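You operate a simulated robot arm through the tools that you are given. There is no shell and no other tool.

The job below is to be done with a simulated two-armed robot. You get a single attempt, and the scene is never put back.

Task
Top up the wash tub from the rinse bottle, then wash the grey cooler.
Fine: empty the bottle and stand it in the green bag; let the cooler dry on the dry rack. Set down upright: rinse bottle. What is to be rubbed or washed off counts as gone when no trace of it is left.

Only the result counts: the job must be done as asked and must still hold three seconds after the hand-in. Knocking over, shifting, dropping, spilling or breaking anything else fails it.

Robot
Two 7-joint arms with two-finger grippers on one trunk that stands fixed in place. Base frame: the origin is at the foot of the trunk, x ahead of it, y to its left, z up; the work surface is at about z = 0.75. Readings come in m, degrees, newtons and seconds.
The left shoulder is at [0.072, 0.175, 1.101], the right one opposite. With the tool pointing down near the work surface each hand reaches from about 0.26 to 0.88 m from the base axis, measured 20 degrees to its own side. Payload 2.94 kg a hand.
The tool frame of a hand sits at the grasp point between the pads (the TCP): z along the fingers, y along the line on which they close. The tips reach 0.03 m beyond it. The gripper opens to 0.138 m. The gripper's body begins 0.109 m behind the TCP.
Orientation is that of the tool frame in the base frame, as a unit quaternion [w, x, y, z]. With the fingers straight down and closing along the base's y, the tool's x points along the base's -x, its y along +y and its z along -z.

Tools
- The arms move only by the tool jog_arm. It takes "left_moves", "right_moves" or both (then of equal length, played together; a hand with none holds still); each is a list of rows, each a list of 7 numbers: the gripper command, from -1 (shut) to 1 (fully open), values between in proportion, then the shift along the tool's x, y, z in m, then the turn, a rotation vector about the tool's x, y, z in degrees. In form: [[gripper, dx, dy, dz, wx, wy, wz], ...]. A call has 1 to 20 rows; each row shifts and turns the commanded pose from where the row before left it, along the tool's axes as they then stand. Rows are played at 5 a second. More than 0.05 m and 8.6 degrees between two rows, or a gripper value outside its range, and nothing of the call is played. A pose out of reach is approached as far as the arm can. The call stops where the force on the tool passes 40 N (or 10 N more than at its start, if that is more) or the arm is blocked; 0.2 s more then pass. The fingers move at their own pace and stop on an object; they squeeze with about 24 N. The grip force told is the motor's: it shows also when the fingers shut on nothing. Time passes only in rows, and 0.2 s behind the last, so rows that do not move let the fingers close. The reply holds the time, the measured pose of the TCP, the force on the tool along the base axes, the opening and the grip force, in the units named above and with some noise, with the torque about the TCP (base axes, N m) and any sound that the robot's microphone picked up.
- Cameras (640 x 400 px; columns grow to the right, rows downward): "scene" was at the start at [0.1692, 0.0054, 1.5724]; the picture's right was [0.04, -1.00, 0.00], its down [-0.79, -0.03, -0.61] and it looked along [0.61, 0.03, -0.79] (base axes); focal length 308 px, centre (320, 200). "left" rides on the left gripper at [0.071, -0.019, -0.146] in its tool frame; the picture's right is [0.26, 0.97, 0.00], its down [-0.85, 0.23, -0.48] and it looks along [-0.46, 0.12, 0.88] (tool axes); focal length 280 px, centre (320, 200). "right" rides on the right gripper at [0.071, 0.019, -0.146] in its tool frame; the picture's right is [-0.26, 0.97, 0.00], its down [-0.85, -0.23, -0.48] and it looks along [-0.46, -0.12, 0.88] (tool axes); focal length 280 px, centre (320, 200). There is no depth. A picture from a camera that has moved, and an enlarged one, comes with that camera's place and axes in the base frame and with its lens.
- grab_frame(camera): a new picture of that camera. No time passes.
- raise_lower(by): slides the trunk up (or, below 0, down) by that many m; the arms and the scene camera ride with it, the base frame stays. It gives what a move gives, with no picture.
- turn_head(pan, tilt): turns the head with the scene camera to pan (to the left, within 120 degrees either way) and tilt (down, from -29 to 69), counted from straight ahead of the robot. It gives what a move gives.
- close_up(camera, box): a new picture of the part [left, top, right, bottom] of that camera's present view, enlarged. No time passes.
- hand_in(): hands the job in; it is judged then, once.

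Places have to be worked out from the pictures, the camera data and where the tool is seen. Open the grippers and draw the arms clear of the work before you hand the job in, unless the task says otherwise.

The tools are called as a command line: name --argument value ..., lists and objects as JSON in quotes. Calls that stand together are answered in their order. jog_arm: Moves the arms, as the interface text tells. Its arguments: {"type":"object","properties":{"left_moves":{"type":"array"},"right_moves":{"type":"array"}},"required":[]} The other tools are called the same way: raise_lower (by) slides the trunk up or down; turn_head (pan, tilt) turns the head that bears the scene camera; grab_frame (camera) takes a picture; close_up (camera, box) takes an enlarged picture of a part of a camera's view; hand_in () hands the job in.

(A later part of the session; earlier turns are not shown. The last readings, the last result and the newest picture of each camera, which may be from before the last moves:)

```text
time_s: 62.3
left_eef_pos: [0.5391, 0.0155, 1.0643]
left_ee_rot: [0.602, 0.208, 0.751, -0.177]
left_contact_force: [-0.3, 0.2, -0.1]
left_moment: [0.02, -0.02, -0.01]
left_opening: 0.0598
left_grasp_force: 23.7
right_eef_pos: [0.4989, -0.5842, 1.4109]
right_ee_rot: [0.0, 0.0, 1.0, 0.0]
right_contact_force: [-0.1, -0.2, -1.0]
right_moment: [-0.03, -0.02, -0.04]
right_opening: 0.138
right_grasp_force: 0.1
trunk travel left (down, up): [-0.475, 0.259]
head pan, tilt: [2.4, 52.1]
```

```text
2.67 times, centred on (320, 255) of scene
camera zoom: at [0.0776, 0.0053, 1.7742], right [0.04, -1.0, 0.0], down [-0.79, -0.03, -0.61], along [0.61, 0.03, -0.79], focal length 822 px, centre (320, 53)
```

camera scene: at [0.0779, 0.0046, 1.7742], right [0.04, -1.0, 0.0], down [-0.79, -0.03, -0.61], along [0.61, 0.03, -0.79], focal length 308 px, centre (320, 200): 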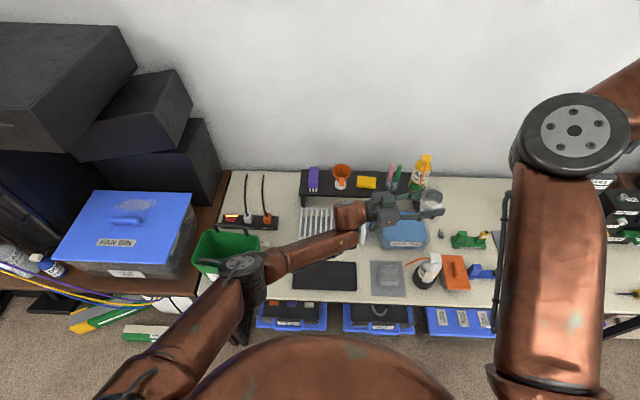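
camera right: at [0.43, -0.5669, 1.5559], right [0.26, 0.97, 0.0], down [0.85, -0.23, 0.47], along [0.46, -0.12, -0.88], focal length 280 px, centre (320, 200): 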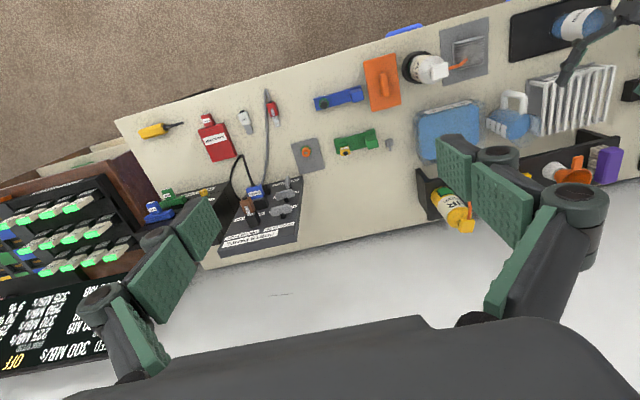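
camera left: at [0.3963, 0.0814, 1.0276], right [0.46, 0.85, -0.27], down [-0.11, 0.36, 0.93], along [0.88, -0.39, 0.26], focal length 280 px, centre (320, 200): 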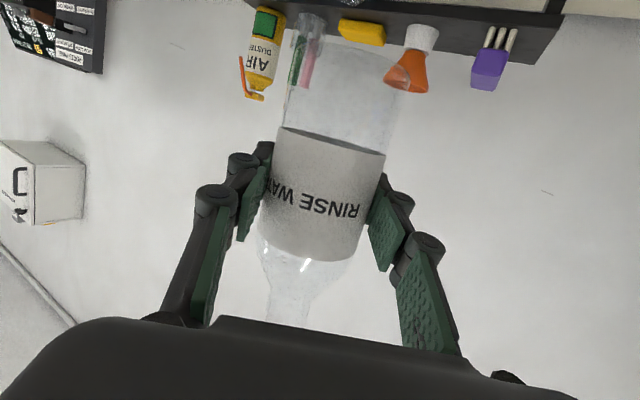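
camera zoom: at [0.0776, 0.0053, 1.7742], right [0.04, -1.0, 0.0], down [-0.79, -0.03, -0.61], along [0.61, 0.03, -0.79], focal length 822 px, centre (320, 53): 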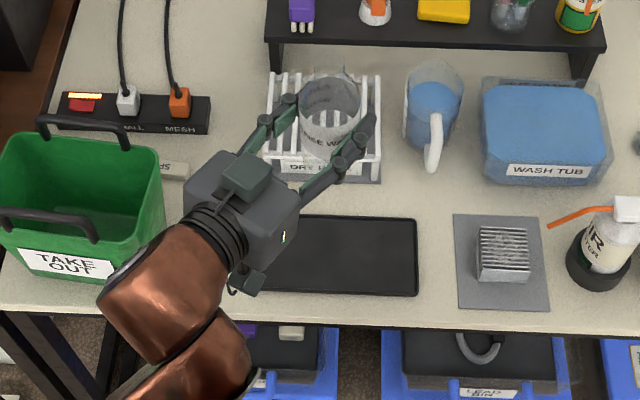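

The empty bottle is above the tray in its original attitude. I correct a 1° roll and lower it onto the tray to the height at which I picked it up.

jog_arm --left_moves '[[-1, 0, 0, 0, 0, 0, 1.06], [-1, 0.0352, 0, 0.0077, 0, 0, 0], [-1, 0.0352, 0, 0.0077, 0, 0, 0], [-1, 0.0352, 0, 0.0077, 0, 0, 0], [-1, 0.0352, 0, 0.0077, 0, 0, 0], [-1, 0.0352, 0, 0.0077, 0, 0, 0], [-1, 0.0352, 0, 0.0077, 0, 0, 0], [-1, 0.0117, 0, 0.0026, 0, 0, 0], [-1, 0.0078, 0, 0.0017, 0, 0, 0], [-1, 0.0032, 0, 0.0007, 0, 0, 0], [-1, 0, 0, 0, 0, 0, 0], [-1, 0, 0, 0, 0, 0, 0]]'

grab_frame --camera "left"

close_up --camera "scene" --box '[240, 220, 400, 330]'

```text
time_s: 64.9
left_eef_pos: [0.5417, 0.0138, 0.8271]
left_ee_rot: [0.605, 0.214, 0.748, -0.172]
left_contact_force: [0.3, -0.5, 2.6]
left_moment: [0.0, -0.08, -0.02]
left_opening: 0.0594
left_grasp_force: 24.2
right_eef_pos: [0.4987, -0.5846, 1.4106]
right_ee_rot: [0.0, 0.001, 1.0, -0.001]
right_contact_force: [-0.9, 0.6, -0.1]
right_moment: [-0.02, 0.01, -0.03]
right_opening: 0.138
right_grasp_force: 0.1
trunk travel left (down, up): [-0.475, 0.259]
head pan, tilt: [2.4, 52.1]
```

```text
taken
camera left: at [0.3982, 0.0818, 0.7879], right [0.47, 0.85, -0.25], down [-0.12, 0.35, 0.93], along [0.88, -0.4, 0.26], focal length 280 px, centre (320, 200)
```

left: 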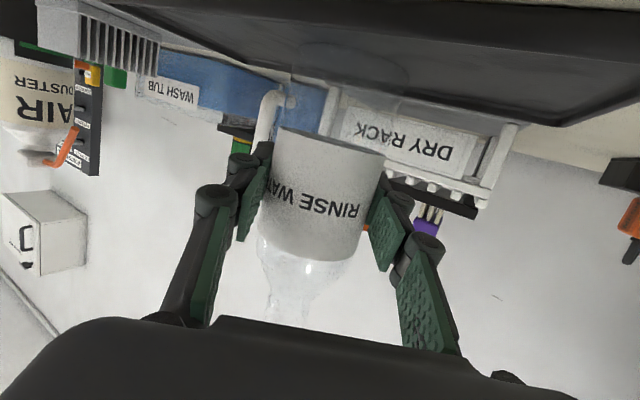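

```text
3.64 times, centred on (320, 275) of scene
camera zoom: at [0.0773, 0.005, 1.7742], right [0.04, -1.0, 0.0], down [-0.79, -0.03, -0.61], along [0.61, 0.03, -0.79], focal length 1120 px, centre (320, -73)
```

zoom: 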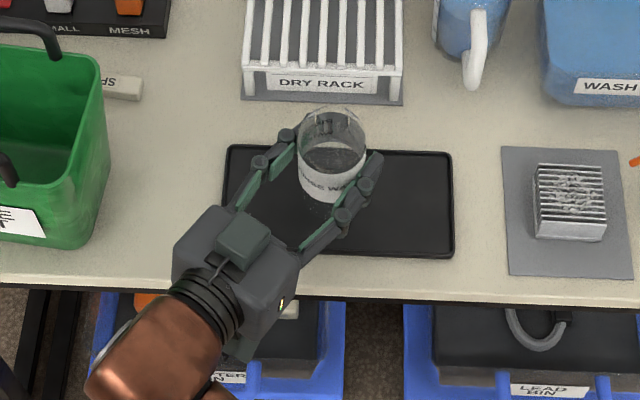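

The force reading of 2.6 N upward shows the bottle is standing on the tray. I open the gripper and check.

jog_arm --left_moves '[[0.2, 0, 0, 0, 0, 0, 0], [0.2, 0, 0, 0, 0, 0, 0], [1, 0, 0, 0, 0, 0, 0], [1, 0, 0, 0, 0, 0, 0], [1, 0, 0, 0, 0, 0, 0], [1, 0, 0, 0, 0, 0, 0], [1, 0, 0, 0, 0, 0, 0]]'

grab_frame --camera "left"

close_up --camera "scene" --box '[240, 220, 400, 330]'

```text
time_s: 66.5
left_eef_pos: [0.5406, 0.0136, 0.8242]
left_ee_rot: [0.604, 0.215, 0.748, -0.173]
left_contact_force: [-0.8, 1.7, -0.4]
left_moment: [0.02, -0.02, 0.0]
left_opening: 0.138
left_grasp_force: 0.1
right_eef_pos: [0.499, -0.5853, 1.4108]
right_ee_rot: [0.0, 0.0, 1.0, 0.0]
right_contact_force: [0.1, 0.8, -0.4]
right_moment: [-0.01, 0.0, 0.04]
right_opening: 0.1381
right_grasp_force: 0.1
trunk travel left (down, up): [-0.475, 0.259]
head pan, tilt: [2.4, 52.1]
```

```text
taken
camera left: at [0.398, 0.0819, 0.7874], right [0.47, 0.85, -0.25], down [-0.12, 0.35, 0.93], along [0.88, -0.4, 0.26], focal length 280 px, centre (320, 200)
```

left: 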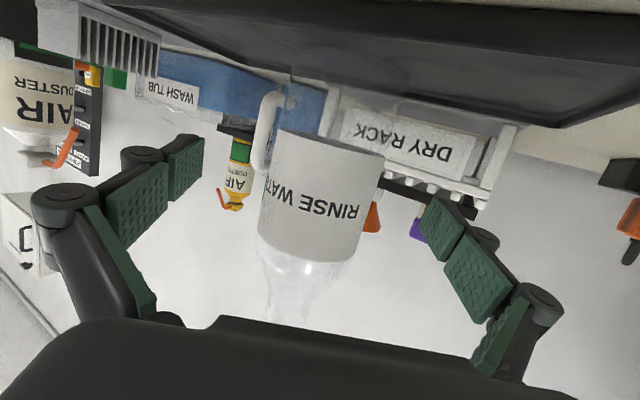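

```text
3.64 times, centred on (320, 275) of scene
camera zoom: at [0.0775, 0.005, 1.7742], right [0.04, -1.0, 0.0], down [-0.79, -0.03, -0.61], along [0.61, 0.03, -0.79], focal length 1120 px, centre (320, -73)
```

zoom: 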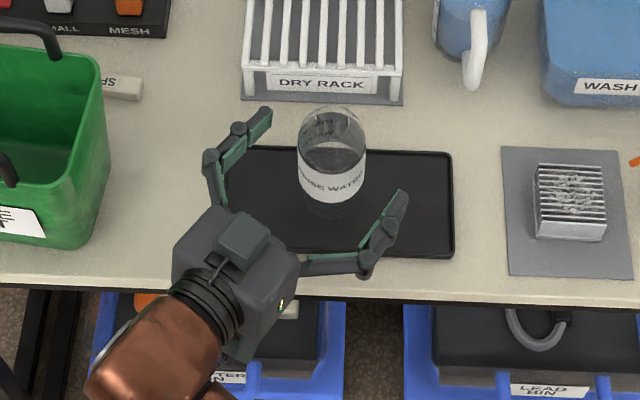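

The bottle stands upright, empty, at about (0.541, 0.014). I lift the hand straight up and pitch it back to pointing down.

jog_arm --left_moves '[[1, -0.0367, 0, -0.0079, 0, 0, 0], [1, -0.0367, 0, -0.0079, 0, 0, 0], [1, -0.0367, 0, -0.0079, 0, 0, 0], [1, -0.0367, 0, -0.0079, 0, 0, 0], [1, -0.0367, 0, -0.0079, 0, 0, 0], [1, -0.0367, 0, -0.0079, 0, 0, 0], [1, -0.0367, 0, -0.0079, 0, 0, 0], [1, -0.0367, 0, -0.0079, 0, 0, 0], [1, 0, 0, 0, 0, 7.8, 0], [1, 0, 0, 0, 0, 7.8, 0], [1, 0, 0, 0, 0, 7.8, 0], [1, 0, 0, 0, 0, 7.8, 0], [1, 0, 0, 0, 0, 7.8, 0], [1, 0, 0, 0, 0, 7.8, 0], [1, 0, 0, 0, 0, 7.8, 0], [1, 0, 0, 0, 0, 7.8, 0], [1, 0, 0, 0, 0, 7.8, 0], [1, 0, 0, 0, 0, 7.6, 0]]'

grab_frame --camera "left"

grab_frame --camera "scene"

```text
time_s: 70.3
left_eef_pos: [0.5412, 0.0139, 1.1257]
left_ee_rot: [-0.001, 0.276, 0.961, 0.002]
left_contact_force: [0.1, -0.2, 0.3]
left_moment: [0.07, 0.01, -0.01]
left_opening: 0.138
left_grasp_force: 0.1
right_eef_pos: [0.4995, -0.5854, 1.4096]
right_ee_rot: [0.001, 0.0, 1.0, 0.0]
right_contact_force: [0.3, -0.3, -0.5]
right_moment: [0.02, 0.01, -0.03]
right_opening: 0.1382
right_grasp_force: 0.0
trunk travel left (down, up): [-0.475, 0.259]
head pan, tilt: [2.4, 52.1]
```

```text
taken
camera left: at [0.4716, 0.0343, 1.2722], right [0.29, 0.96, 0.0], down [0.84, -0.26, 0.47], along [0.45, -0.13, -0.88], focal length 280 px, centre (320, 200)
```

left: 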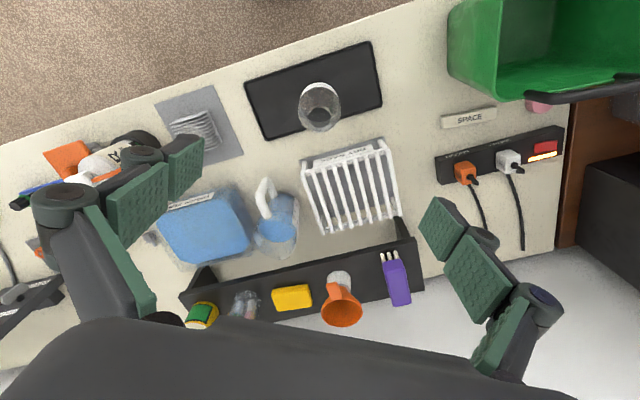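

```text
taken
camera scene: at [0.0784, 0.0034, 1.7741], right [0.04, -1.0, 0.0], down [-0.79, -0.03, -0.61], along [0.61, 0.03, -0.79], focal length 308 px, centre (320, 200)
```

scene: 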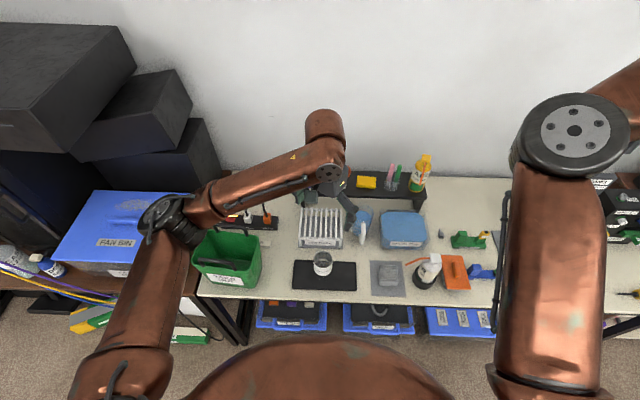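

The hand points down again above the bottle. I yaw it by 32° so that the fingers close along y, then look at the bottle and bag closely.

jog_arm --left_moves '[[1, 0, 0, 0, 0, 0, -8], [1, 0, 0, 0, 0, 0, -8], [1, 0, 0, 0, 0, 0, -8], [1, 0, 0, 0, 0, 0, -8.05]]'

grab_frame --camera "left"

close_up --camera "left" --box '[200, 0, 440, 150]'

close_up --camera "scene" --box '[180, 200, 380, 320]'

```text
time_s: 71.3
left_eef_pos: [0.5414, 0.0123, 1.1253]
left_ee_rot: [0.0, 0.0, 1.0, 0.0]
left_contact_force: [0.0, -0.1, -0.3]
left_moment: [-0.01, -0.01, 0.02]
left_opening: 0.1383
left_grasp_force: 0.0
right_eef_pos: [0.4987, -0.5859, 1.4109]
right_ee_rot: [0.0, 0.0, 1.0, 0.0]
right_contact_force: [0.3, -1.3, -0.3]
right_moment: [0.04, -0.02, -0.04]
right_opening: 0.1379
right_grasp_force: 0.1
trunk travel left (down, up): [-0.475, 0.259]
head pan, tilt: [2.4, 52.1]
```

```text
taken
camera left: at [0.4708, -0.0056, 1.2721], right [-0.26, 0.96, 0.0], down [0.85, 0.23, 0.48], along [0.46, 0.13, -0.88], focal length 280 px, centre (320, 200)
```

left: 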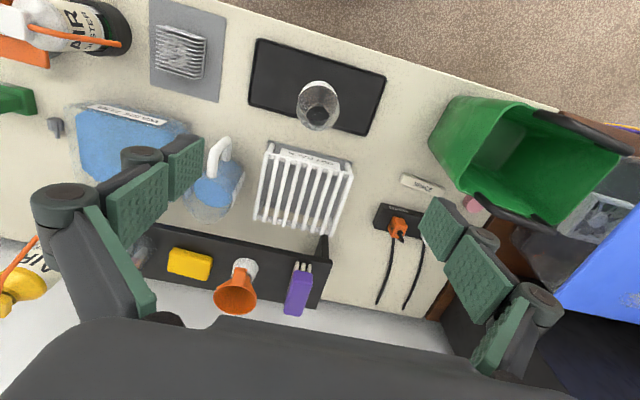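

```text
2.67 times, centred on (320, 75) of left
camera zoom: at [0.4708, -0.0056, 1.2721], right [-0.26, 0.96, 0.0], down [0.85, 0.23, 0.48], along [0.46, 0.13, -0.88], focal length 748 px, centre (320, 533)
```

zoom: 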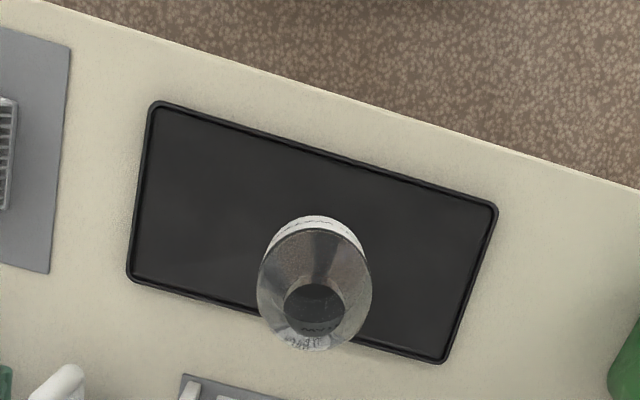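

```text
3.20 times, centred on (280, 260) of scene
camera zoom: at [0.0779, 0.0046, 1.7741], right [0.04, -1.0, 0.0], down [-0.79, -0.03, -0.61], along [0.61, 0.03, -0.79], focal length 986 px, centre (448, 8)
```

zoom: 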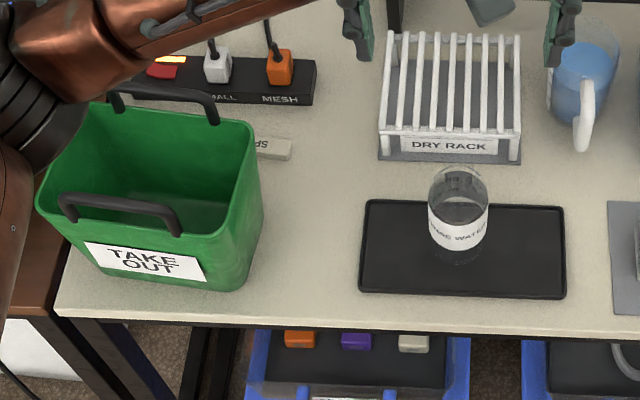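

The mouth of the bottle is at about (0.54, 0.012). I enlarge the bag in the left view to locate its opening and floor.

close_up --camera "left" --box '[420, 80, 640, 230]'

close_up --camera "scene" --box '[180, 215, 280, 300]'

```text
2.67 times, centred on (530, 155) of left
camera zoom: at [0.4708, -0.0056, 1.2721], right [-0.26, 0.96, 0.0], down [0.85, 0.23, 0.48], along [0.46, 0.13, -0.88], focal length 748 px, centre (-240, 320)
```

zoom: 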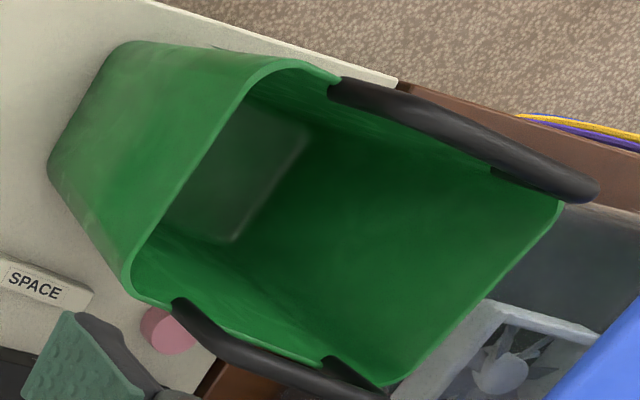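

```text
4.71 times, centred on (230, 258) of scene
camera zoom: at [0.0779, 0.0046, 1.7741], right [0.04, -1.0, 0.0], down [-0.79, -0.03, -0.61], along [0.61, 0.03, -0.79], focal length 1450 px, centre (744, -71)
```

zoom: 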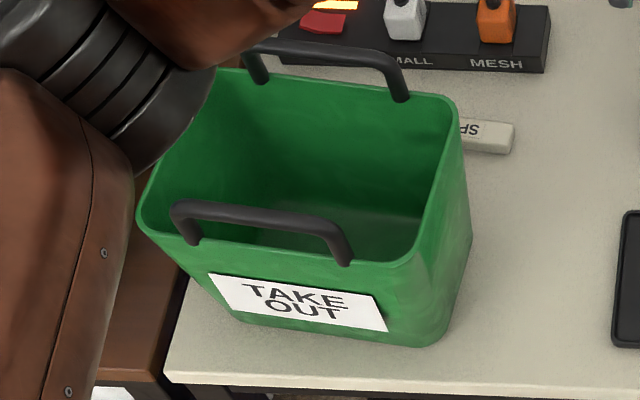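

The bag is turned slightly, with its rim at z≈0.915, floor centre near (0.533, 0.316), and handles up to z≈0.96. I lower the open hand over the bottle to grip its upper body (TCP z≈0.853).

jog_arm --left_moves '[[1, 0, 0, 0.045, 0, 0, 0], [1, 0, 0, 0.045, 0, 0, 0], [1, 0, 0, 0.045, 0, 0, 0], [1, 0, 0, 0.045, 0, 0, 0], [1, 0, 0, 0.04, 0, 0, 0], [1, 0, 0, 0.03, 0, 0, 0], [1, 0, 0, 0.022, 0, 0, 0], [1, 0, 0, 0, 0, 0, 0]]'

grab_frame --camera "left"

close_up --camera "scene" --box '[240, 200, 400, 310]'

```text
time_s: 73.1
left_eef_pos: [0.5407, 0.0142, 0.8545]
left_ee_rot: [0.001, -0.001, 1.0, 0.001]
left_contact_force: [0.4, 0.2, -0.3]
left_moment: [0.01, -0.01, -0.04]
left_opening: 0.138
left_grasp_force: 0.2
right_eef_pos: [0.4991, -0.5853, 1.4118]
right_ee_rot: [0.0, 0.0, 1.0, 0.001]
right_contact_force: [-0.6, 0.1, -0.4]
right_moment: [0.01, 0.0, -0.02]
right_opening: 0.1376
right_grasp_force: 0.1
trunk travel left (down, up): [-0.475, 0.259]
head pan, tilt: [2.4, 52.1]
```

```text
taken
camera left: at [0.4705, -0.0046, 1.0002], right [-0.26, 0.97, 0.0], down [0.85, 0.23, 0.48], along [0.46, 0.13, -0.88], focal length 280 px, centre (320, 200)
```

left: 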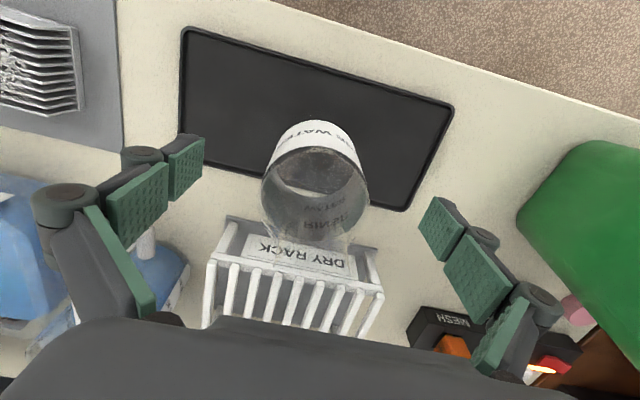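

```text
3.64 times, centred on (320, 255) of scene
camera zoom: at [0.0776, 0.005, 1.7742], right [0.04, -1.0, 0.0], down [-0.79, -0.03, -0.61], along [0.61, 0.03, -0.79], focal length 1120 px, centre (320, 0)
```

zoom: 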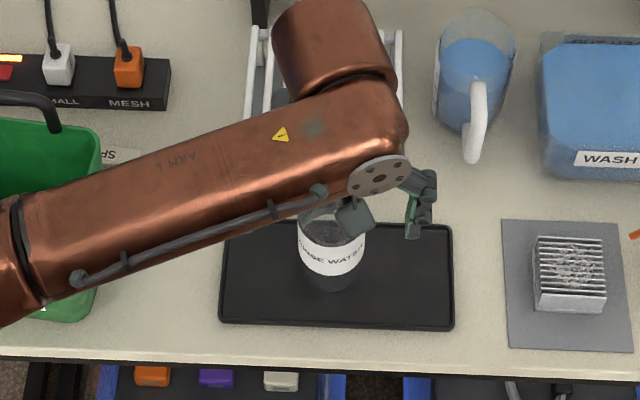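

The bottle sits between the fingers with its axis at the grasp point. I close the gripper on it.

jog_arm --left_moves '[[-1, 0, 0, 0, 0, 0, 0], [-1, 0, 0, 0, 0, 0, 0], [-1, 0, 0, 0, 0, 0, 0], [-1, 0, 0, 0, 0, 0, 0], [-1, 0, 0, 0, 0, 0, 0], [-1, 0, 0, 0, 0, 0, 0], [-1, 0, 0, 0, 0, 0, 0], [-1, 0, 0, 0, 0, 0, 0]]'

grab_frame --camera "left"

```text
time_s: 74.9
left_eef_pos: [0.5414, 0.0139, 0.8548]
left_ee_rot: [0.001, 0.0, 1.0, 0.001]
left_contact_force: [0.2, 0.0, 1.8]
left_moment: [-0.03, -0.02, 0.01]
left_opening: 0.0608
left_grasp_force: 24.2
right_eef_pos: [0.4987, -0.585, 1.4114]
right_ee_rot: [0.0, -0.001, 1.0, 0.0]
right_contact_force: [-0.2, -0.3, 0.5]
right_moment: [0.0, 0.01, 0.01]
right_opening: 0.1379
right_grasp_force: 0.0
trunk travel left (down, up): [-0.475, 0.259]
head pan, tilt: [2.4, 52.1]
```

```text
taken
camera left: at [0.4705, -0.0047, 1.0006], right [-0.26, 0.97, 0.0], down [0.85, 0.23, 0.48], along [0.46, 0.13, -0.88], focal length 280 px, centre (320, 200)
```

left: 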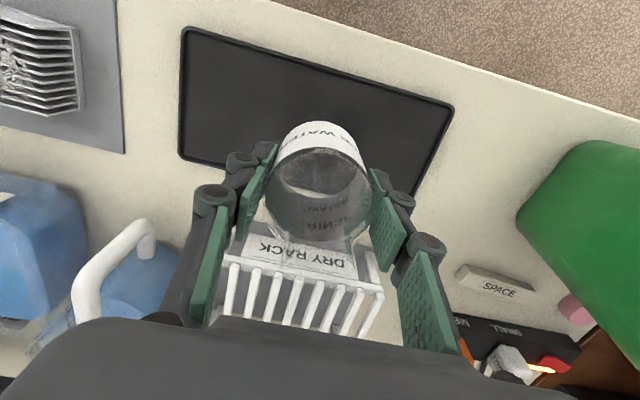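

The bottle is gripped (61 mm, 24 N). I lift it to z≈1.12 so its foot clears the bag's handles, then look.

jog_arm --left_moves '[[-1, 0, 0, -0.015, 0, 0, 0], [-1, 0, 0, -0.03, 0, 0, 0], [-1, 0, 0, -0.04, 0, 0, 0], [-1, 0, 0, -0.045, 0, 0, 0], [-1, 0, 0, -0.045, 0, 0, 0], [-1, 0, 0, -0.045, 0, 0, 0], [-1, 0, 0, -0.045, 0, 0, 0], [-1, 0, 0, 0, 0, 0, 0]]'

grab_frame --camera "scene"

grab_frame --camera "left"

```text
time_s: 76.7
left_eef_pos: [0.5395, 0.0131, 1.1188]
left_ee_rot: [0.0, 0.0, 1.0, 0.001]
left_contact_force: [0.3, 0.6, -0.8]
left_moment: [-0.04, 0.01, 0.0]
left_opening: 0.0608
left_grasp_force: 24.0
right_eef_pos: [0.4986, -0.5854, 1.4108]
right_ee_rot: [0.0, 0.0, 1.0, 0.0]
right_contact_force: [0.0, -0.4, -0.2]
right_moment: [-0.02, 0.02, 0.0]
right_opening: 0.1376
right_grasp_force: 0.0
trunk travel left (down, up): [-0.475, 0.259]
head pan, tilt: [2.4, 52.1]
```

```text
taken
camera scene: at [0.0783, 0.0051, 1.7741], right [0.04, -1.0, 0.0], down [-0.79, -0.03, -0.61], along [0.61, 0.03, -0.79], focal length 308 px, centre (320, 200)
```

scene: 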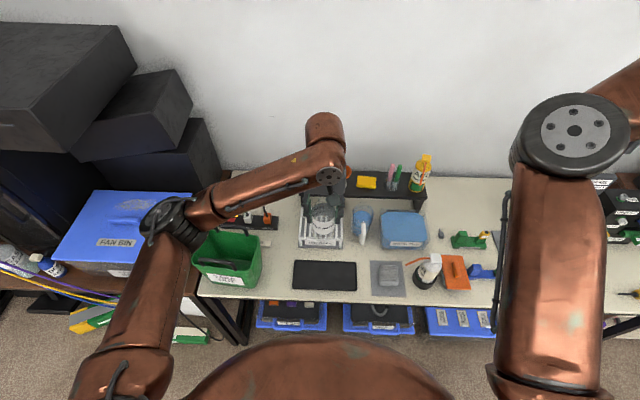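

```text
taken
camera left: at [0.47, -0.0056, 1.2654], right [-0.26, 0.97, 0.0], down [0.85, 0.23, 0.48], along [0.46, 0.13, -0.88], focal length 280 px, centre (320, 200)
```

left: 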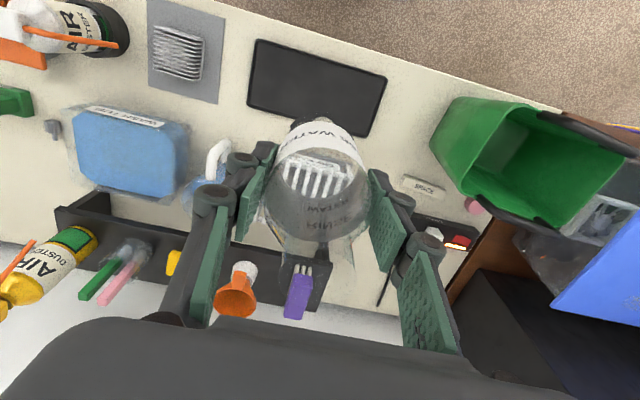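

All clear so far. I carry the bottle left towards the bag in steps, watching the elbow.

jog_arm --left_moves '[[-1, 0, 0.02, 0, 0, 0, 0], [-1, 0.001, 0.035, 0, 0, 0, 0], [-1, 0.001, 0.04, 0, 0, 0, 0], [-1, 0.001, 0.04, 0, 0, 0, 0], [-1, 0.001, 0.035, 0, 0, 0, 0], [-1, 0, 0, 0, 0, 0, 0]]'

grab_frame --camera "scene"

```text
time_s: 78.1
left_eef_pos: [0.5363, 0.1841, 1.1195]
left_ee_rot: [0.0, 0.0, 1.0, 0.001]
left_contact_force: [-0.7, 0.0, -0.1]
left_moment: [0.05, 0.01, 0.0]
left_opening: 0.0607
left_grasp_force: 24.4
right_eef_pos: [0.4982, -0.5859, 1.4092]
right_ee_rot: [0.0, 0.0, 1.0, 0.0]
right_contact_force: [-0.3, 0.7, 0.2]
right_moment: [0.01, -0.01, -0.03]
right_opening: 0.138
right_grasp_force: 0.0
trunk travel left (down, up): [-0.475, 0.259]
head pan, tilt: [2.4, 52.1]
```

```text
taken
camera scene: at [0.0782, 0.004, 1.7741], right [0.04, -1.0, 0.0], down [-0.79, -0.03, -0.61], along [0.61, 0.03, -0.79], focal length 308 px, centre (320, 200)
```

scene: 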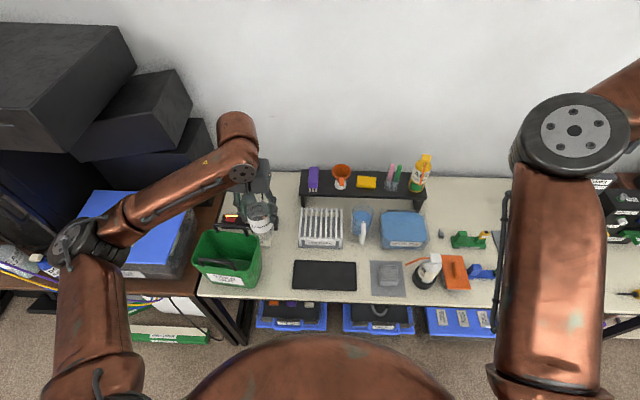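

The elbow stays high over the fan bin. I continue to the bag's centre.

jog_arm --left_moves '[[-1, 0.001, 0.033, 0, 0, 0, 0], [-1, 0.001, 0.033, 0, 0, 0, 0], [-1, 0.001, 0.033, 0, 0, 0, 0], [-1, 0, 0.033, 0, 0, 0, 0], [-1, 0, 0, 0, 0, 0, 0]]'

grab_frame --camera "scene"

grab_frame --camera "left"

close_up --camera "scene" --box '[160, 150, 300, 300]'

```text
time_s: 79.3
left_eef_pos: [0.5351, 0.3161, 1.1188]
left_ee_rot: [0.0, 0.0, 1.0, 0.001]
left_contact_force: [-0.2, -0.2, -0.8]
left_moment: [0.02, -0.01, -0.02]
left_opening: 0.0607
left_grasp_force: 24.4
right_eef_pos: [0.4997, -0.586, 1.4097]
right_ee_rot: [0.0, 0.001, 1.0, 0.001]
right_contact_force: [0.1, 0.1, -1.0]
right_moment: [0.01, 0.05, 0.03]
right_opening: 0.138
right_grasp_force: 0.0
trunk travel left (down, up): [-0.475, 0.259]
head pan, tilt: [2.4, 52.1]
```

```text
taken
camera scene: at [0.0782, 0.004, 1.7741], right [0.04, -1.0, 0.0], down [-0.79, -0.03, -0.61], along [0.61, 0.03, -0.79], focal length 308 px, centre (320, 200)
```

scene: 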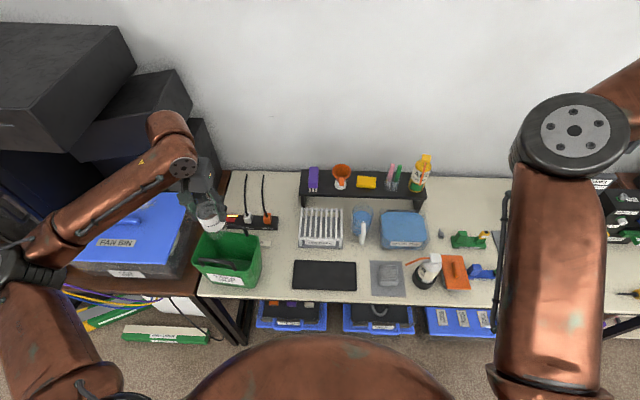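

```text
taken
camera left: at [0.4644, 0.2969, 1.2656], right [-0.26, 0.97, 0.0], down [0.85, 0.23, 0.48], along [0.46, 0.13, -0.88], focal length 280 px, centre (320, 200)
```

left: 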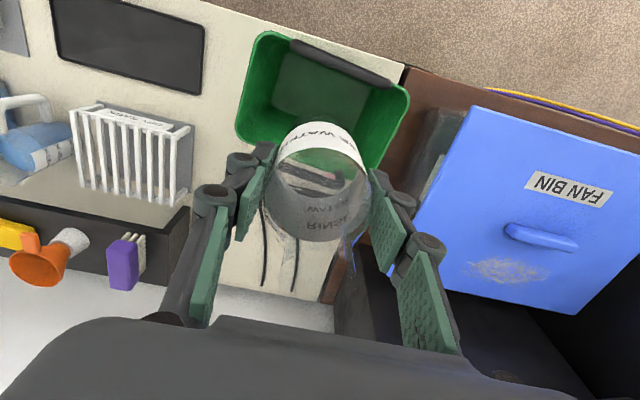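

```text
2.67 times, centred on (230, 225) of scene
camera zoom: at [0.0782, 0.004, 1.7741], right [0.04, -1.0, 0.0], down [-0.79, -0.03, -0.61], along [0.61, 0.03, -0.79], focal length 822 px, centre (560, 133)
```

zoom: 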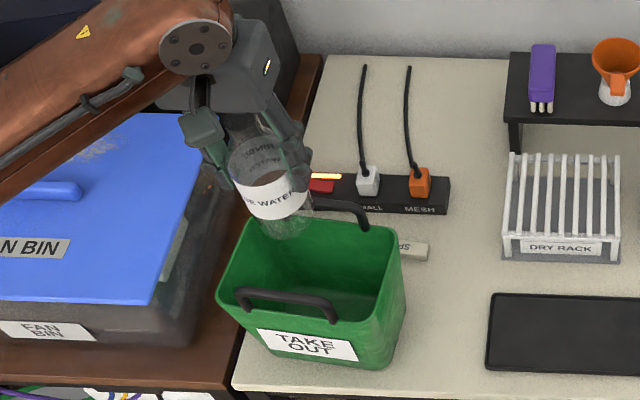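

The bottle hangs above the bag. I enlarge the left view to refine the bag's floor position before lowering.

close_up --camera "left" --box '[220, 20, 430, 200]'

```text
2.22 times, centred on (325, 110) of left
camera zoom: at [0.4644, 0.2969, 1.2656], right [-0.26, 0.97, 0.0], down [0.85, 0.23, 0.48], along [0.46, 0.13, -0.88], focal length 623 px, centre (309, 400)
```

zoom: 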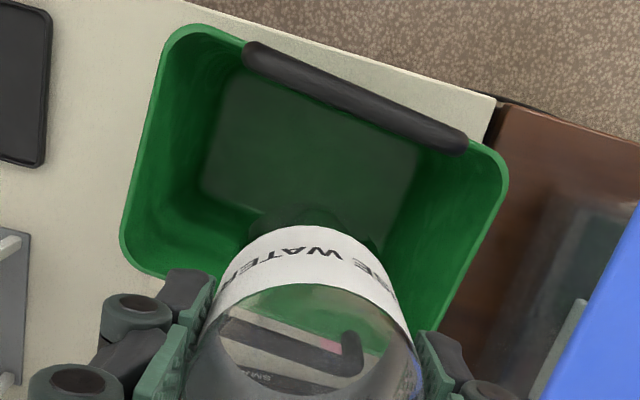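

The floor centre is (0.534, 0.314), right under the bottle. I lower it into the bag, slowing near the floor.

jog_arm --left_moves '[[-1, 0, -0.001, 0.04, 0, 0, 0], [-1, 0, -0.001, 0.045, 0, 0, 0], [-1, 0, 0, 0.045, 0, 0, 0], [-1, 0, 0, 0.045, 0, 0, 0], [-1, 0, 0, 0.035, 0, 0, 0], [-1, 0, 0, 0.025, 0, 0, 0], [-1, 0, 0, 0.01, 0, 0, 0], [-1, 0, 0, 0, 0, 0, 0]]'

grab_frame --camera "left"

close_up --camera "scene" --box '[140, 180, 300, 310]'

```text
time_s: 81.1
left_eef_pos: [0.5348, 0.3131, 0.874]
left_ee_rot: [0.0, 0.0, 1.0, 0.001]
left_contact_force: [-0.7, 0.0, -0.1]
left_moment: [0.01, 0.0, 0.01]
left_opening: 0.0607
left_grasp_force: 24.0
right_eef_pos: [0.499, -0.5845, 1.4112]
right_ee_rot: [0.0, 0.0, 1.0, 0.0]
right_contact_force: [0.9, -0.1, 0.5]
right_moment: [0.0, 0.0, -0.06]
right_opening: 0.138
right_grasp_force: 0.1
trunk travel left (down, up): [-0.475, 0.259]
head pan, tilt: [2.4, 52.1]
```

```text
taken
camera left: at [0.4643, 0.2954, 1.0204], right [-0.26, 0.97, 0.0], down [0.85, 0.23, 0.48], along [0.46, 0.13, -0.88], focal length 280 px, centre (320, 200)
```

left: 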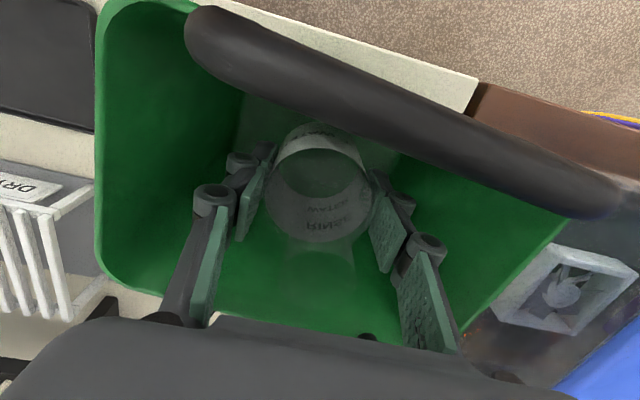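

```text
3.08 times, centred on (220, 245) of scene
camera zoom: at [0.0777, 0.0054, 1.7742], right [0.04, -1.0, 0.0], down [-0.79, -0.03, -0.61], along [0.61, 0.03, -0.79], focal length 948 px, centre (628, 62)
```

zoom: 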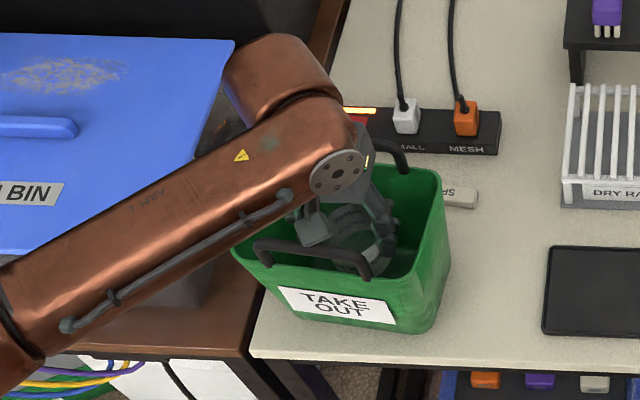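

The bottle is inside the bag with everything clear; the handle is just below the camera but not touched. I lower the last 2 cm in small steps, watching the force.

jog_arm --left_moves '[[-1, 0, 0, 0.004, 0, 0, 0], [-1, 0, 0, 0.004, 0, 0, 0], [-1, 0, 0, 0.004, 0, 0, 0], [-1, 0, 0, 0.002, 0, 0, 0], [-1, 0, 0, 0, 0, 0, 0]]'

```text
time_s: 82.3
left_eef_pos: [0.5345, 0.3141, 0.8602]
left_ee_rot: [0.002, 0.0, 1.0, 0.001]
left_contact_force: [0.4, -0.2, -0.7]
left_moment: [-0.03, -0.02, 0.02]
left_opening: 0.0606
left_grasp_force: 23.8
right_eef_pos: [0.4988, -0.5846, 1.4107]
right_ee_rot: [0.0, 0.0, 1.0, 0.0]
right_contact_force: [0.1, 0.3, 1.0]
right_moment: [0.0, 0.01, 0.02]
right_opening: 0.1378
right_grasp_force: 0.1
trunk travel left (down, up): [-0.475, 0.259]
head pan, tilt: [2.4, 52.1]
```

No contact yet at z 0.860. I go down in 2 mm steps.

jog_arm --left_moves '[[-1, 0, 0, 0.002, 0, 0, 0], [-1, 0, 0, 0.002, 0, 0, 0], [-1, 0, 0, 0, 0, 0, 0]]'

```text
time_s: 83.1
left_eef_pos: [0.5343, 0.3155, 0.8567]
left_ee_rot: [0.001, 0.0, 1.0, 0.001]
left_contact_force: [-0.5, -1.0, 1.3]
left_moment: [0.05, 0.03, -0.02]
left_opening: 0.0606
left_grasp_force: 23.9
right_eef_pos: [0.4993, -0.5862, 1.4119]
right_ee_rot: [0.0, -0.001, 1.0, 0.0]
right_contact_force: [-0.8, -0.4, -1.2]
right_moment: [-0.01, 0.02, 0.02]
right_opening: 0.1382
right_grasp_force: 0.0
trunk travel left (down, up): [-0.475, 0.259]
head pan, tilt: [2.4, 52.1]
```

The force is still within noise, so I go down another 3 mm.

jog_arm --left_moves '[[-1, 0, 0, 0.0015, 0, 0, 0], [-1, 0, 0, 0.0015, 0, 0, 0], [-1, 0, 0, 0, 0, 0, 0]]'

```text
time_s: 83.9
left_eef_pos: [0.5348, 0.3132, 0.8555]
left_ee_rot: [0.002, -0.001, 1.0, 0.001]
left_contact_force: [0.5, 3.3, 17.4]
left_moment: [0.08, -0.15, 0.04]
left_opening: 0.0608
left_grasp_force: 23.6
right_eef_pos: [0.4976, -0.5852, 1.411]
right_ee_rot: [0.001, 0.0, 1.0, 0.0]
right_contact_force: [0.3, 0.0, 0.1]
right_moment: [-0.01, -0.03, -0.02]
right_opening: 0.1379
right_grasp_force: 0.1
trunk travel left (down, up): [-0.475, 0.259]
head pan, tilt: [2.4, 52.1]
```

The force jumped to 17 N, so the bottle stands on the bag floor. I ease up 1 mm, open the fingers to about 9 cm and check.

jog_arm --left_moves '[[-1, 0, 0, -0.0012, 0, 0, 0], [0, 0, 0, 0, 0, 0, 0], [0.3, 0, 0, 0, 0, 0, 0], [0.3, 0, 0, 0, 0, 0, 0], [0.3, 0, 0, 0, 0, 0, 0]]'

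grab_frame --camera "left"

```text
time_s: 85.1
left_eef_pos: [0.5339, 0.3129, 0.8541]
left_ee_rot: [0.0, 0.0, 1.0, 0.001]
left_contact_force: [0.6, -0.5, -0.6]
left_moment: [-0.03, 0.01, 0.01]
left_opening: 0.0899
left_grasp_force: 0.0
right_eef_pos: [0.4988, -0.5842, 1.4109]
right_ee_rot: [0.0, -0.001, 1.0, 0.001]
right_contact_force: [-0.6, 0.1, -0.1]
right_moment: [0.02, 0.01, -0.04]
right_opening: 0.1382
right_grasp_force: 0.1
trunk travel left (down, up): [-0.475, 0.259]
head pan, tilt: [2.4, 52.1]
```

```text
taken
camera left: at [0.4637, 0.295, 1.0005], right [-0.26, 0.97, 0.0], down [0.85, 0.23, 0.48], along [0.46, 0.13, -0.88], focal length 280 px, centre (320, 200)
```

left: 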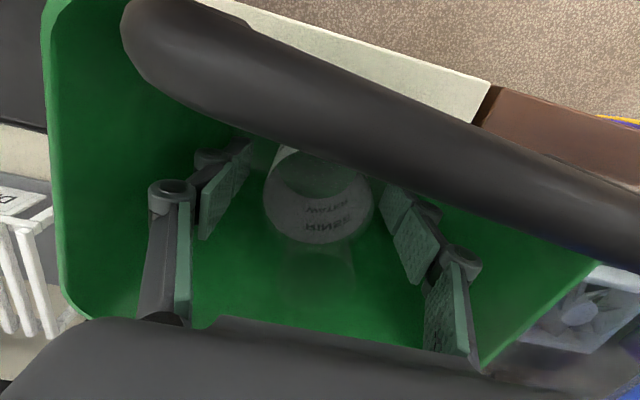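

The fingers are off the bottle and it stands upright in the bag. I lift the hand straight up and out.

jog_arm --left_moves '[[0.3, 0, 0, -0.01, 0, 0, 0], [0.3, 0, 0, -0.02, 0, 0, 0], [0.3, 0, 0, -0.03, 0, 0, 0], [0.3, 0, 0, -0.04, 0, 0, 0], [0.3, 0, 0, -0.045, 0, 0, 0], [0.3, 0, 0, -0.045, 0, 0, 0], [0.3, 0, 0, -0.045, 0, 0, 0], [0.3, 0, 0, -0.04, 0, 0, 0]]'

grab_frame --camera "left"

close_up --camera "left" --box '[220, 20, 430, 200]'

grab_frame --camera "scene"

```text
time_s: 86.9
left_eef_pos: [0.5345, 0.3135, 1.1282]
left_ee_rot: [0.001, 0.0, 1.0, 0.0]
left_contact_force: [-0.8, 0.7, -0.5]
left_moment: [0.01, -0.03, -0.02]
left_opening: 0.0901
left_grasp_force: 0.0
right_eef_pos: [0.4978, -0.5845, 1.4106]
right_ee_rot: [0.0, 0.0, 1.0, 0.0]
right_contact_force: [0.3, 0.4, -0.4]
right_moment: [0.0, 0.01, 0.03]
right_opening: 0.1381
right_grasp_force: 0.2
trunk travel left (down, up): [-0.475, 0.259]
head pan, tilt: [2.4, 52.1]
```

```text
taken
camera left: at [0.4636, 0.2938, 1.2752], right [-0.26, 0.96, 0.0], down [0.85, 0.23, 0.48], along [0.46, 0.13, -0.88], focal length 280 px, centre (320, 200)
```

left: 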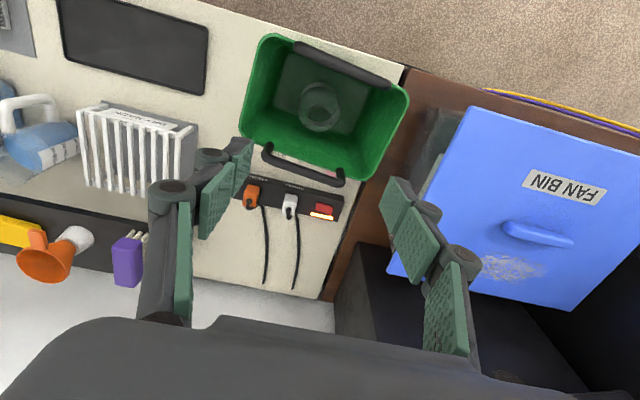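

```text
2.22 times, centred on (325, 110) of left
camera zoom: at [0.4636, 0.2938, 1.2752], right [-0.26, 0.96, 0.0], down [0.85, 0.23, 0.48], along [0.46, 0.13, -0.88], focal length 623 px, centre (309, 400)
```

zoom: 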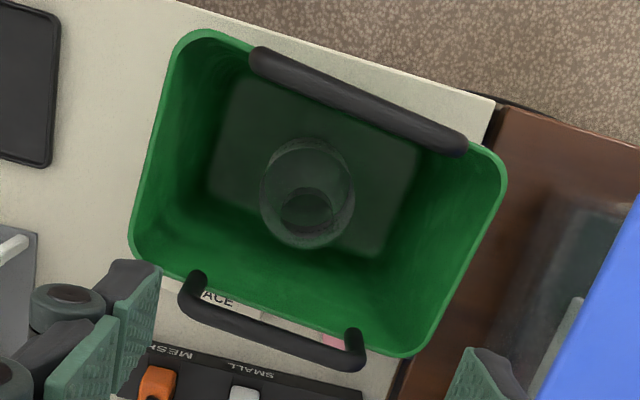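

```text
taken
camera scene: at [0.0772, 0.0047, 1.7742], right [0.04, -1.0, 0.0], down [-0.79, -0.03, -0.61], along [0.61, 0.03, -0.79], focal length 308 px, centre (320, 200)
```

scene: 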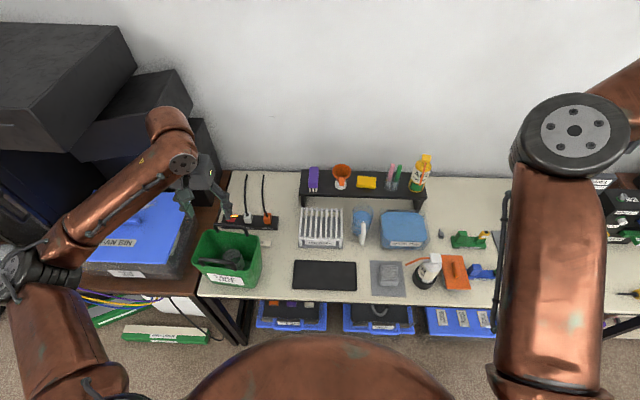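

The bottle stands upright in the bag, seen both from above and from the scene camera. Next the cooler: I bring the right hand high above it and begin turning it so that the fingers close along x, away from the duster's straw.

jog_arm --right_moves '[[1, -0.0034, 0.0337, 0.0273, 0, 0, 0], [1, -0.0034, 0.0337, 0.0273, 0, 0, 0], [1, -0.0034, 0.0337, 0.0273, 0, 0, 0], [1, -0.0034, 0.0337, 0.0273, 0, 0, 0], [1, -0.0034, 0.0337, 0.0273, 0, 0, 0], [1, -0.0034, 0.0337, 0.0273, 0, 0, 0], [1, -0.0034, 0.0337, 0.0273, 0, 0, 0], [1, -0.0034, 0.0337, 0.0273, 0, 0, 0], [1, -0.0034, 0.0337, 0.0273, 0, 0, 0], [1, -0.0034, 0.0337, 0.0273, 0, 0, 0], [1, -0.0034, 0.0337, 0.0273, 0, 0, 0], [1, 0, 0, 0, 0, 0, 8.5], [1, 0, 0, 0, 0, 0, 8.5], [1, 0, 0, 0, 0, 0, 8.5], [1, 0, 0, 0, 0, 0, 8.5], [1, 0, 0, 0, 0, 0, 8.5], [1, 0, 0, 0, 0, 0, 8.5], [1, 0, 0, 0, 0, 0, 8.5], [1, 0, 0, 0, 0, 0, 8.5]]'

grab_frame --camera "right"

grab_frame --camera "scene"

```text
time_s: 90.9
left_eef_pos: [0.5349, 0.3126, 1.129]
left_ee_rot: [0.0, 0.0, 1.0, 0.001]
left_contact_force: [0.0, -0.3, -0.5]
left_moment: [0.02, 0.01, 0.0]
left_opening: 0.0895
left_grasp_force: 0.1
right_eef_pos: [0.5452, -0.2931, 1.1659]
right_ee_rot: [-0.002, 0.533, 0.846, -0.002]
right_contact_force: [0.8, -0.4, 0.1]
right_moment: [0.0, 0.01, 0.04]
right_opening: 0.138
right_grasp_force: 0.1
right hand out of reach, approached as far as the arm can: row 9, 10, 11, 18, 19
trunk travel left (down, up): [-0.475, 0.259]
head pan, tilt: [2.4, 52.1]
```

```text
taken
camera right: at [0.5334, -0.2205, 1.3119], right [0.98, 0.18, 0.0], down [0.16, -0.86, 0.48], along [0.08, -0.47, -0.88], focal length 280 px, centre (320, 200)
```

right: 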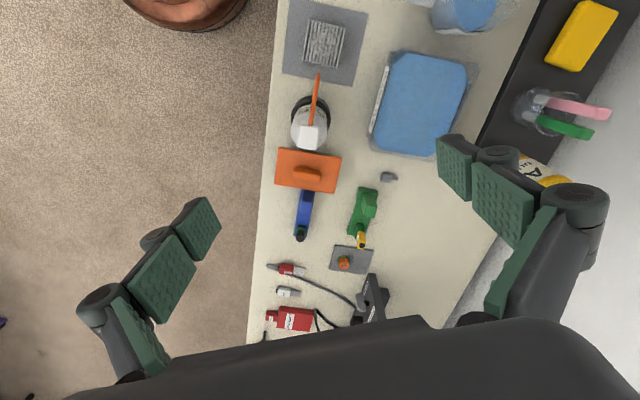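

```text
taken
camera scene: at [0.0779, 0.0047, 1.7741], right [0.04, -1.0, 0.0], down [-0.79, -0.03, -0.61], along [0.61, 0.03, -0.79], focal length 308 px, centre (320, 200)
```

scene: 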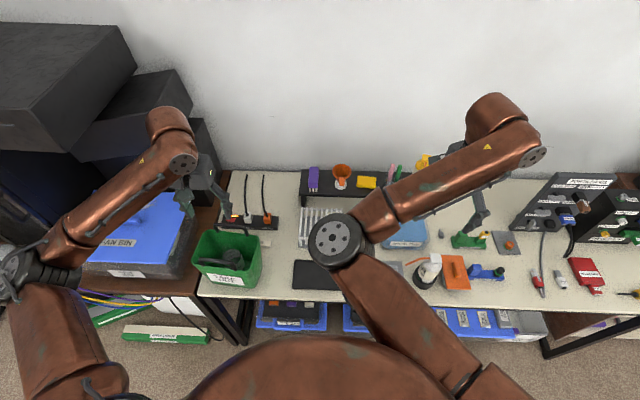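

The right arm's elbow is folded inward and it stopped short at (0.545, −0.293, 1.166), still far above everything. I test whether going a bit lower relieves the wrist, staying well above the duster's cap (z≈0.925).

jog_arm --right_moves '[[1, 0, 0, 0.03, 0, 0, 0], [1, 0, 0, 0.03, 0, 0, 0], [1, 0, 0, 0.01, 0, 0, 0]]'

grab_frame --camera "scene"

```text
time_s: 91.7
left_eef_pos: [0.5343, 0.3125, 1.1287]
left_ee_rot: [0.002, -0.001, 1.0, 0.0]
left_contact_force: [-0.2, -0.1, 0.3]
left_moment: [0.0, 0.01, -0.02]
left_opening: 0.0894
left_grasp_force: 0.1
right_eef_pos: [0.5427, -0.3105, 1.1023]
right_ee_rot: [-0.001, 0.529, 0.848, -0.001]
right_contact_force: [0.0, -0.8, 0.9]
right_moment: [0.02, -0.03, 0.0]
right_opening: 0.138
right_grasp_force: 0.1
right hand out of reach, approached as far as the arm can: row 1, 2, 3
trunk travel left (down, up): [-0.475, 0.259]
head pan, tilt: [2.4, 52.1]
```

```text
taken
camera scene: at [0.0773, 0.006, 1.7742], right [0.04, -1.0, 0.0], down [-0.79, -0.03, -0.61], along [0.61, 0.03, -0.79], focal length 308 px, centre (320, 200)
```

scene: 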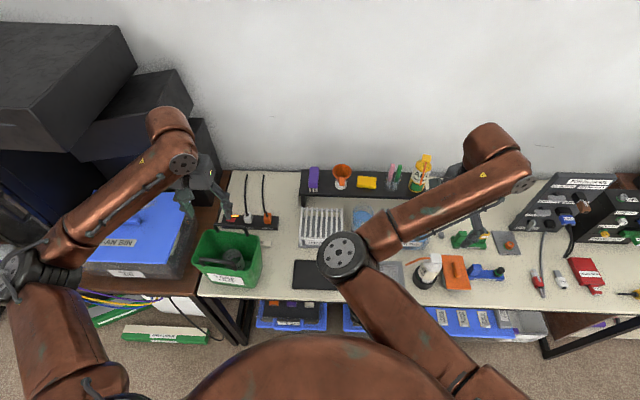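

The right arm cannot come further left than y≈−0.3 with its elbow folded inward, so it can't serve the cooler or rack. I'll use the left arm, whose elbow is well placed, and first park the right arm back to the right and up.

jog_arm --right_moves '[[1, -0.0292, -0.0167, -0.03, 0, 0, 0], [1, -0.0292, -0.0167, -0.03, 0, 0, 0], [1, -0.0292, -0.0167, -0.03, 0, 0, 0], [1, -0.0292, -0.0167, -0.03, 0, 0, 0], [1, -0.0292, -0.0167, -0.03, 0, 0, 0], [1, -0.0292, -0.0167, -0.03, 0, 0, 0], [1, -0.0292, -0.0167, -0.03, 0, 0, 0], [1, -0.0292, -0.0167, -0.03, 0, 0, 0], [1, -0.0292, -0.0167, -0.03, 0, 0, 0], [1, -0.0292, -0.0167, -0.03, 0, 0, 0], [1, -0.0292, -0.0167, -0.03, 0, 0, 0], [1, 0, 0, 0, 0, 0, -8.5], [1, 0, 0, 0, 0, 0, -8.5], [1, 0, 0, 0, 0, 0, -8.5], [1, 0, 0, 0, 0, 0, -8.5], [1, 0, 0, 0, 0, 0, -8.5], [1, 0, 0, 0, 0, 0, -8.5], [1, 0, 0, 0, 0, 0, -8.5]]'

grab_frame --camera "scene"

grab_frame --camera "right"

```text
time_s: 95.5
left_eef_pos: [0.534, 0.3126, 1.1286]
left_ee_rot: [0.001, 0.0, 1.0, 0.001]
left_contact_force: [0.2, 0.2, 0.5]
left_moment: [-0.01, 0.0, 0.02]
left_opening: 0.0895
left_grasp_force: 0.0
right_eef_pos: [0.5118, -0.6749, 1.4269]
right_ee_rot: [-0.003, 0.039, 0.999, -0.001]
right_contact_force: [-1.0, 0.2, 0.5]
right_moment: [0.01, -0.02, -0.01]
right_opening: 0.138
right_grasp_force: 0.1
right hand out of reach, approached as far as the arm can: row 11
trunk travel left (down, up): [-0.475, 0.259]
head pan, tilt: [2.4, 52.1]
```

```text
taken
camera scene: at [0.0774, 0.005, 1.7742], right [0.04, -1.0, 0.0], down [-0.79, -0.03, -0.61], along [0.61, 0.03, -0.79], focal length 308 px, centre (320, 200)
```

scene: 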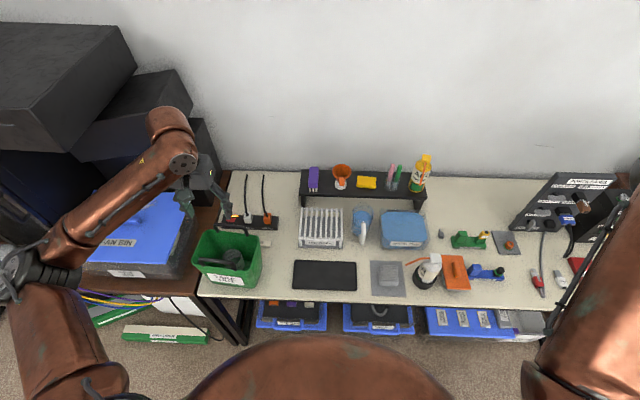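

```text
taken
camera right: at [0.4425, -0.6488, 1.5731], right [0.34, 0.94, 0.0], down [0.83, -0.3, 0.47], along [0.44, -0.16, -0.88], focal length 280 px, centre (320, 200)
```

right: 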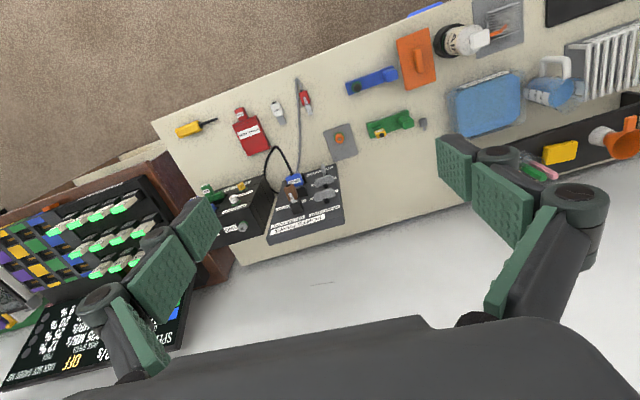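

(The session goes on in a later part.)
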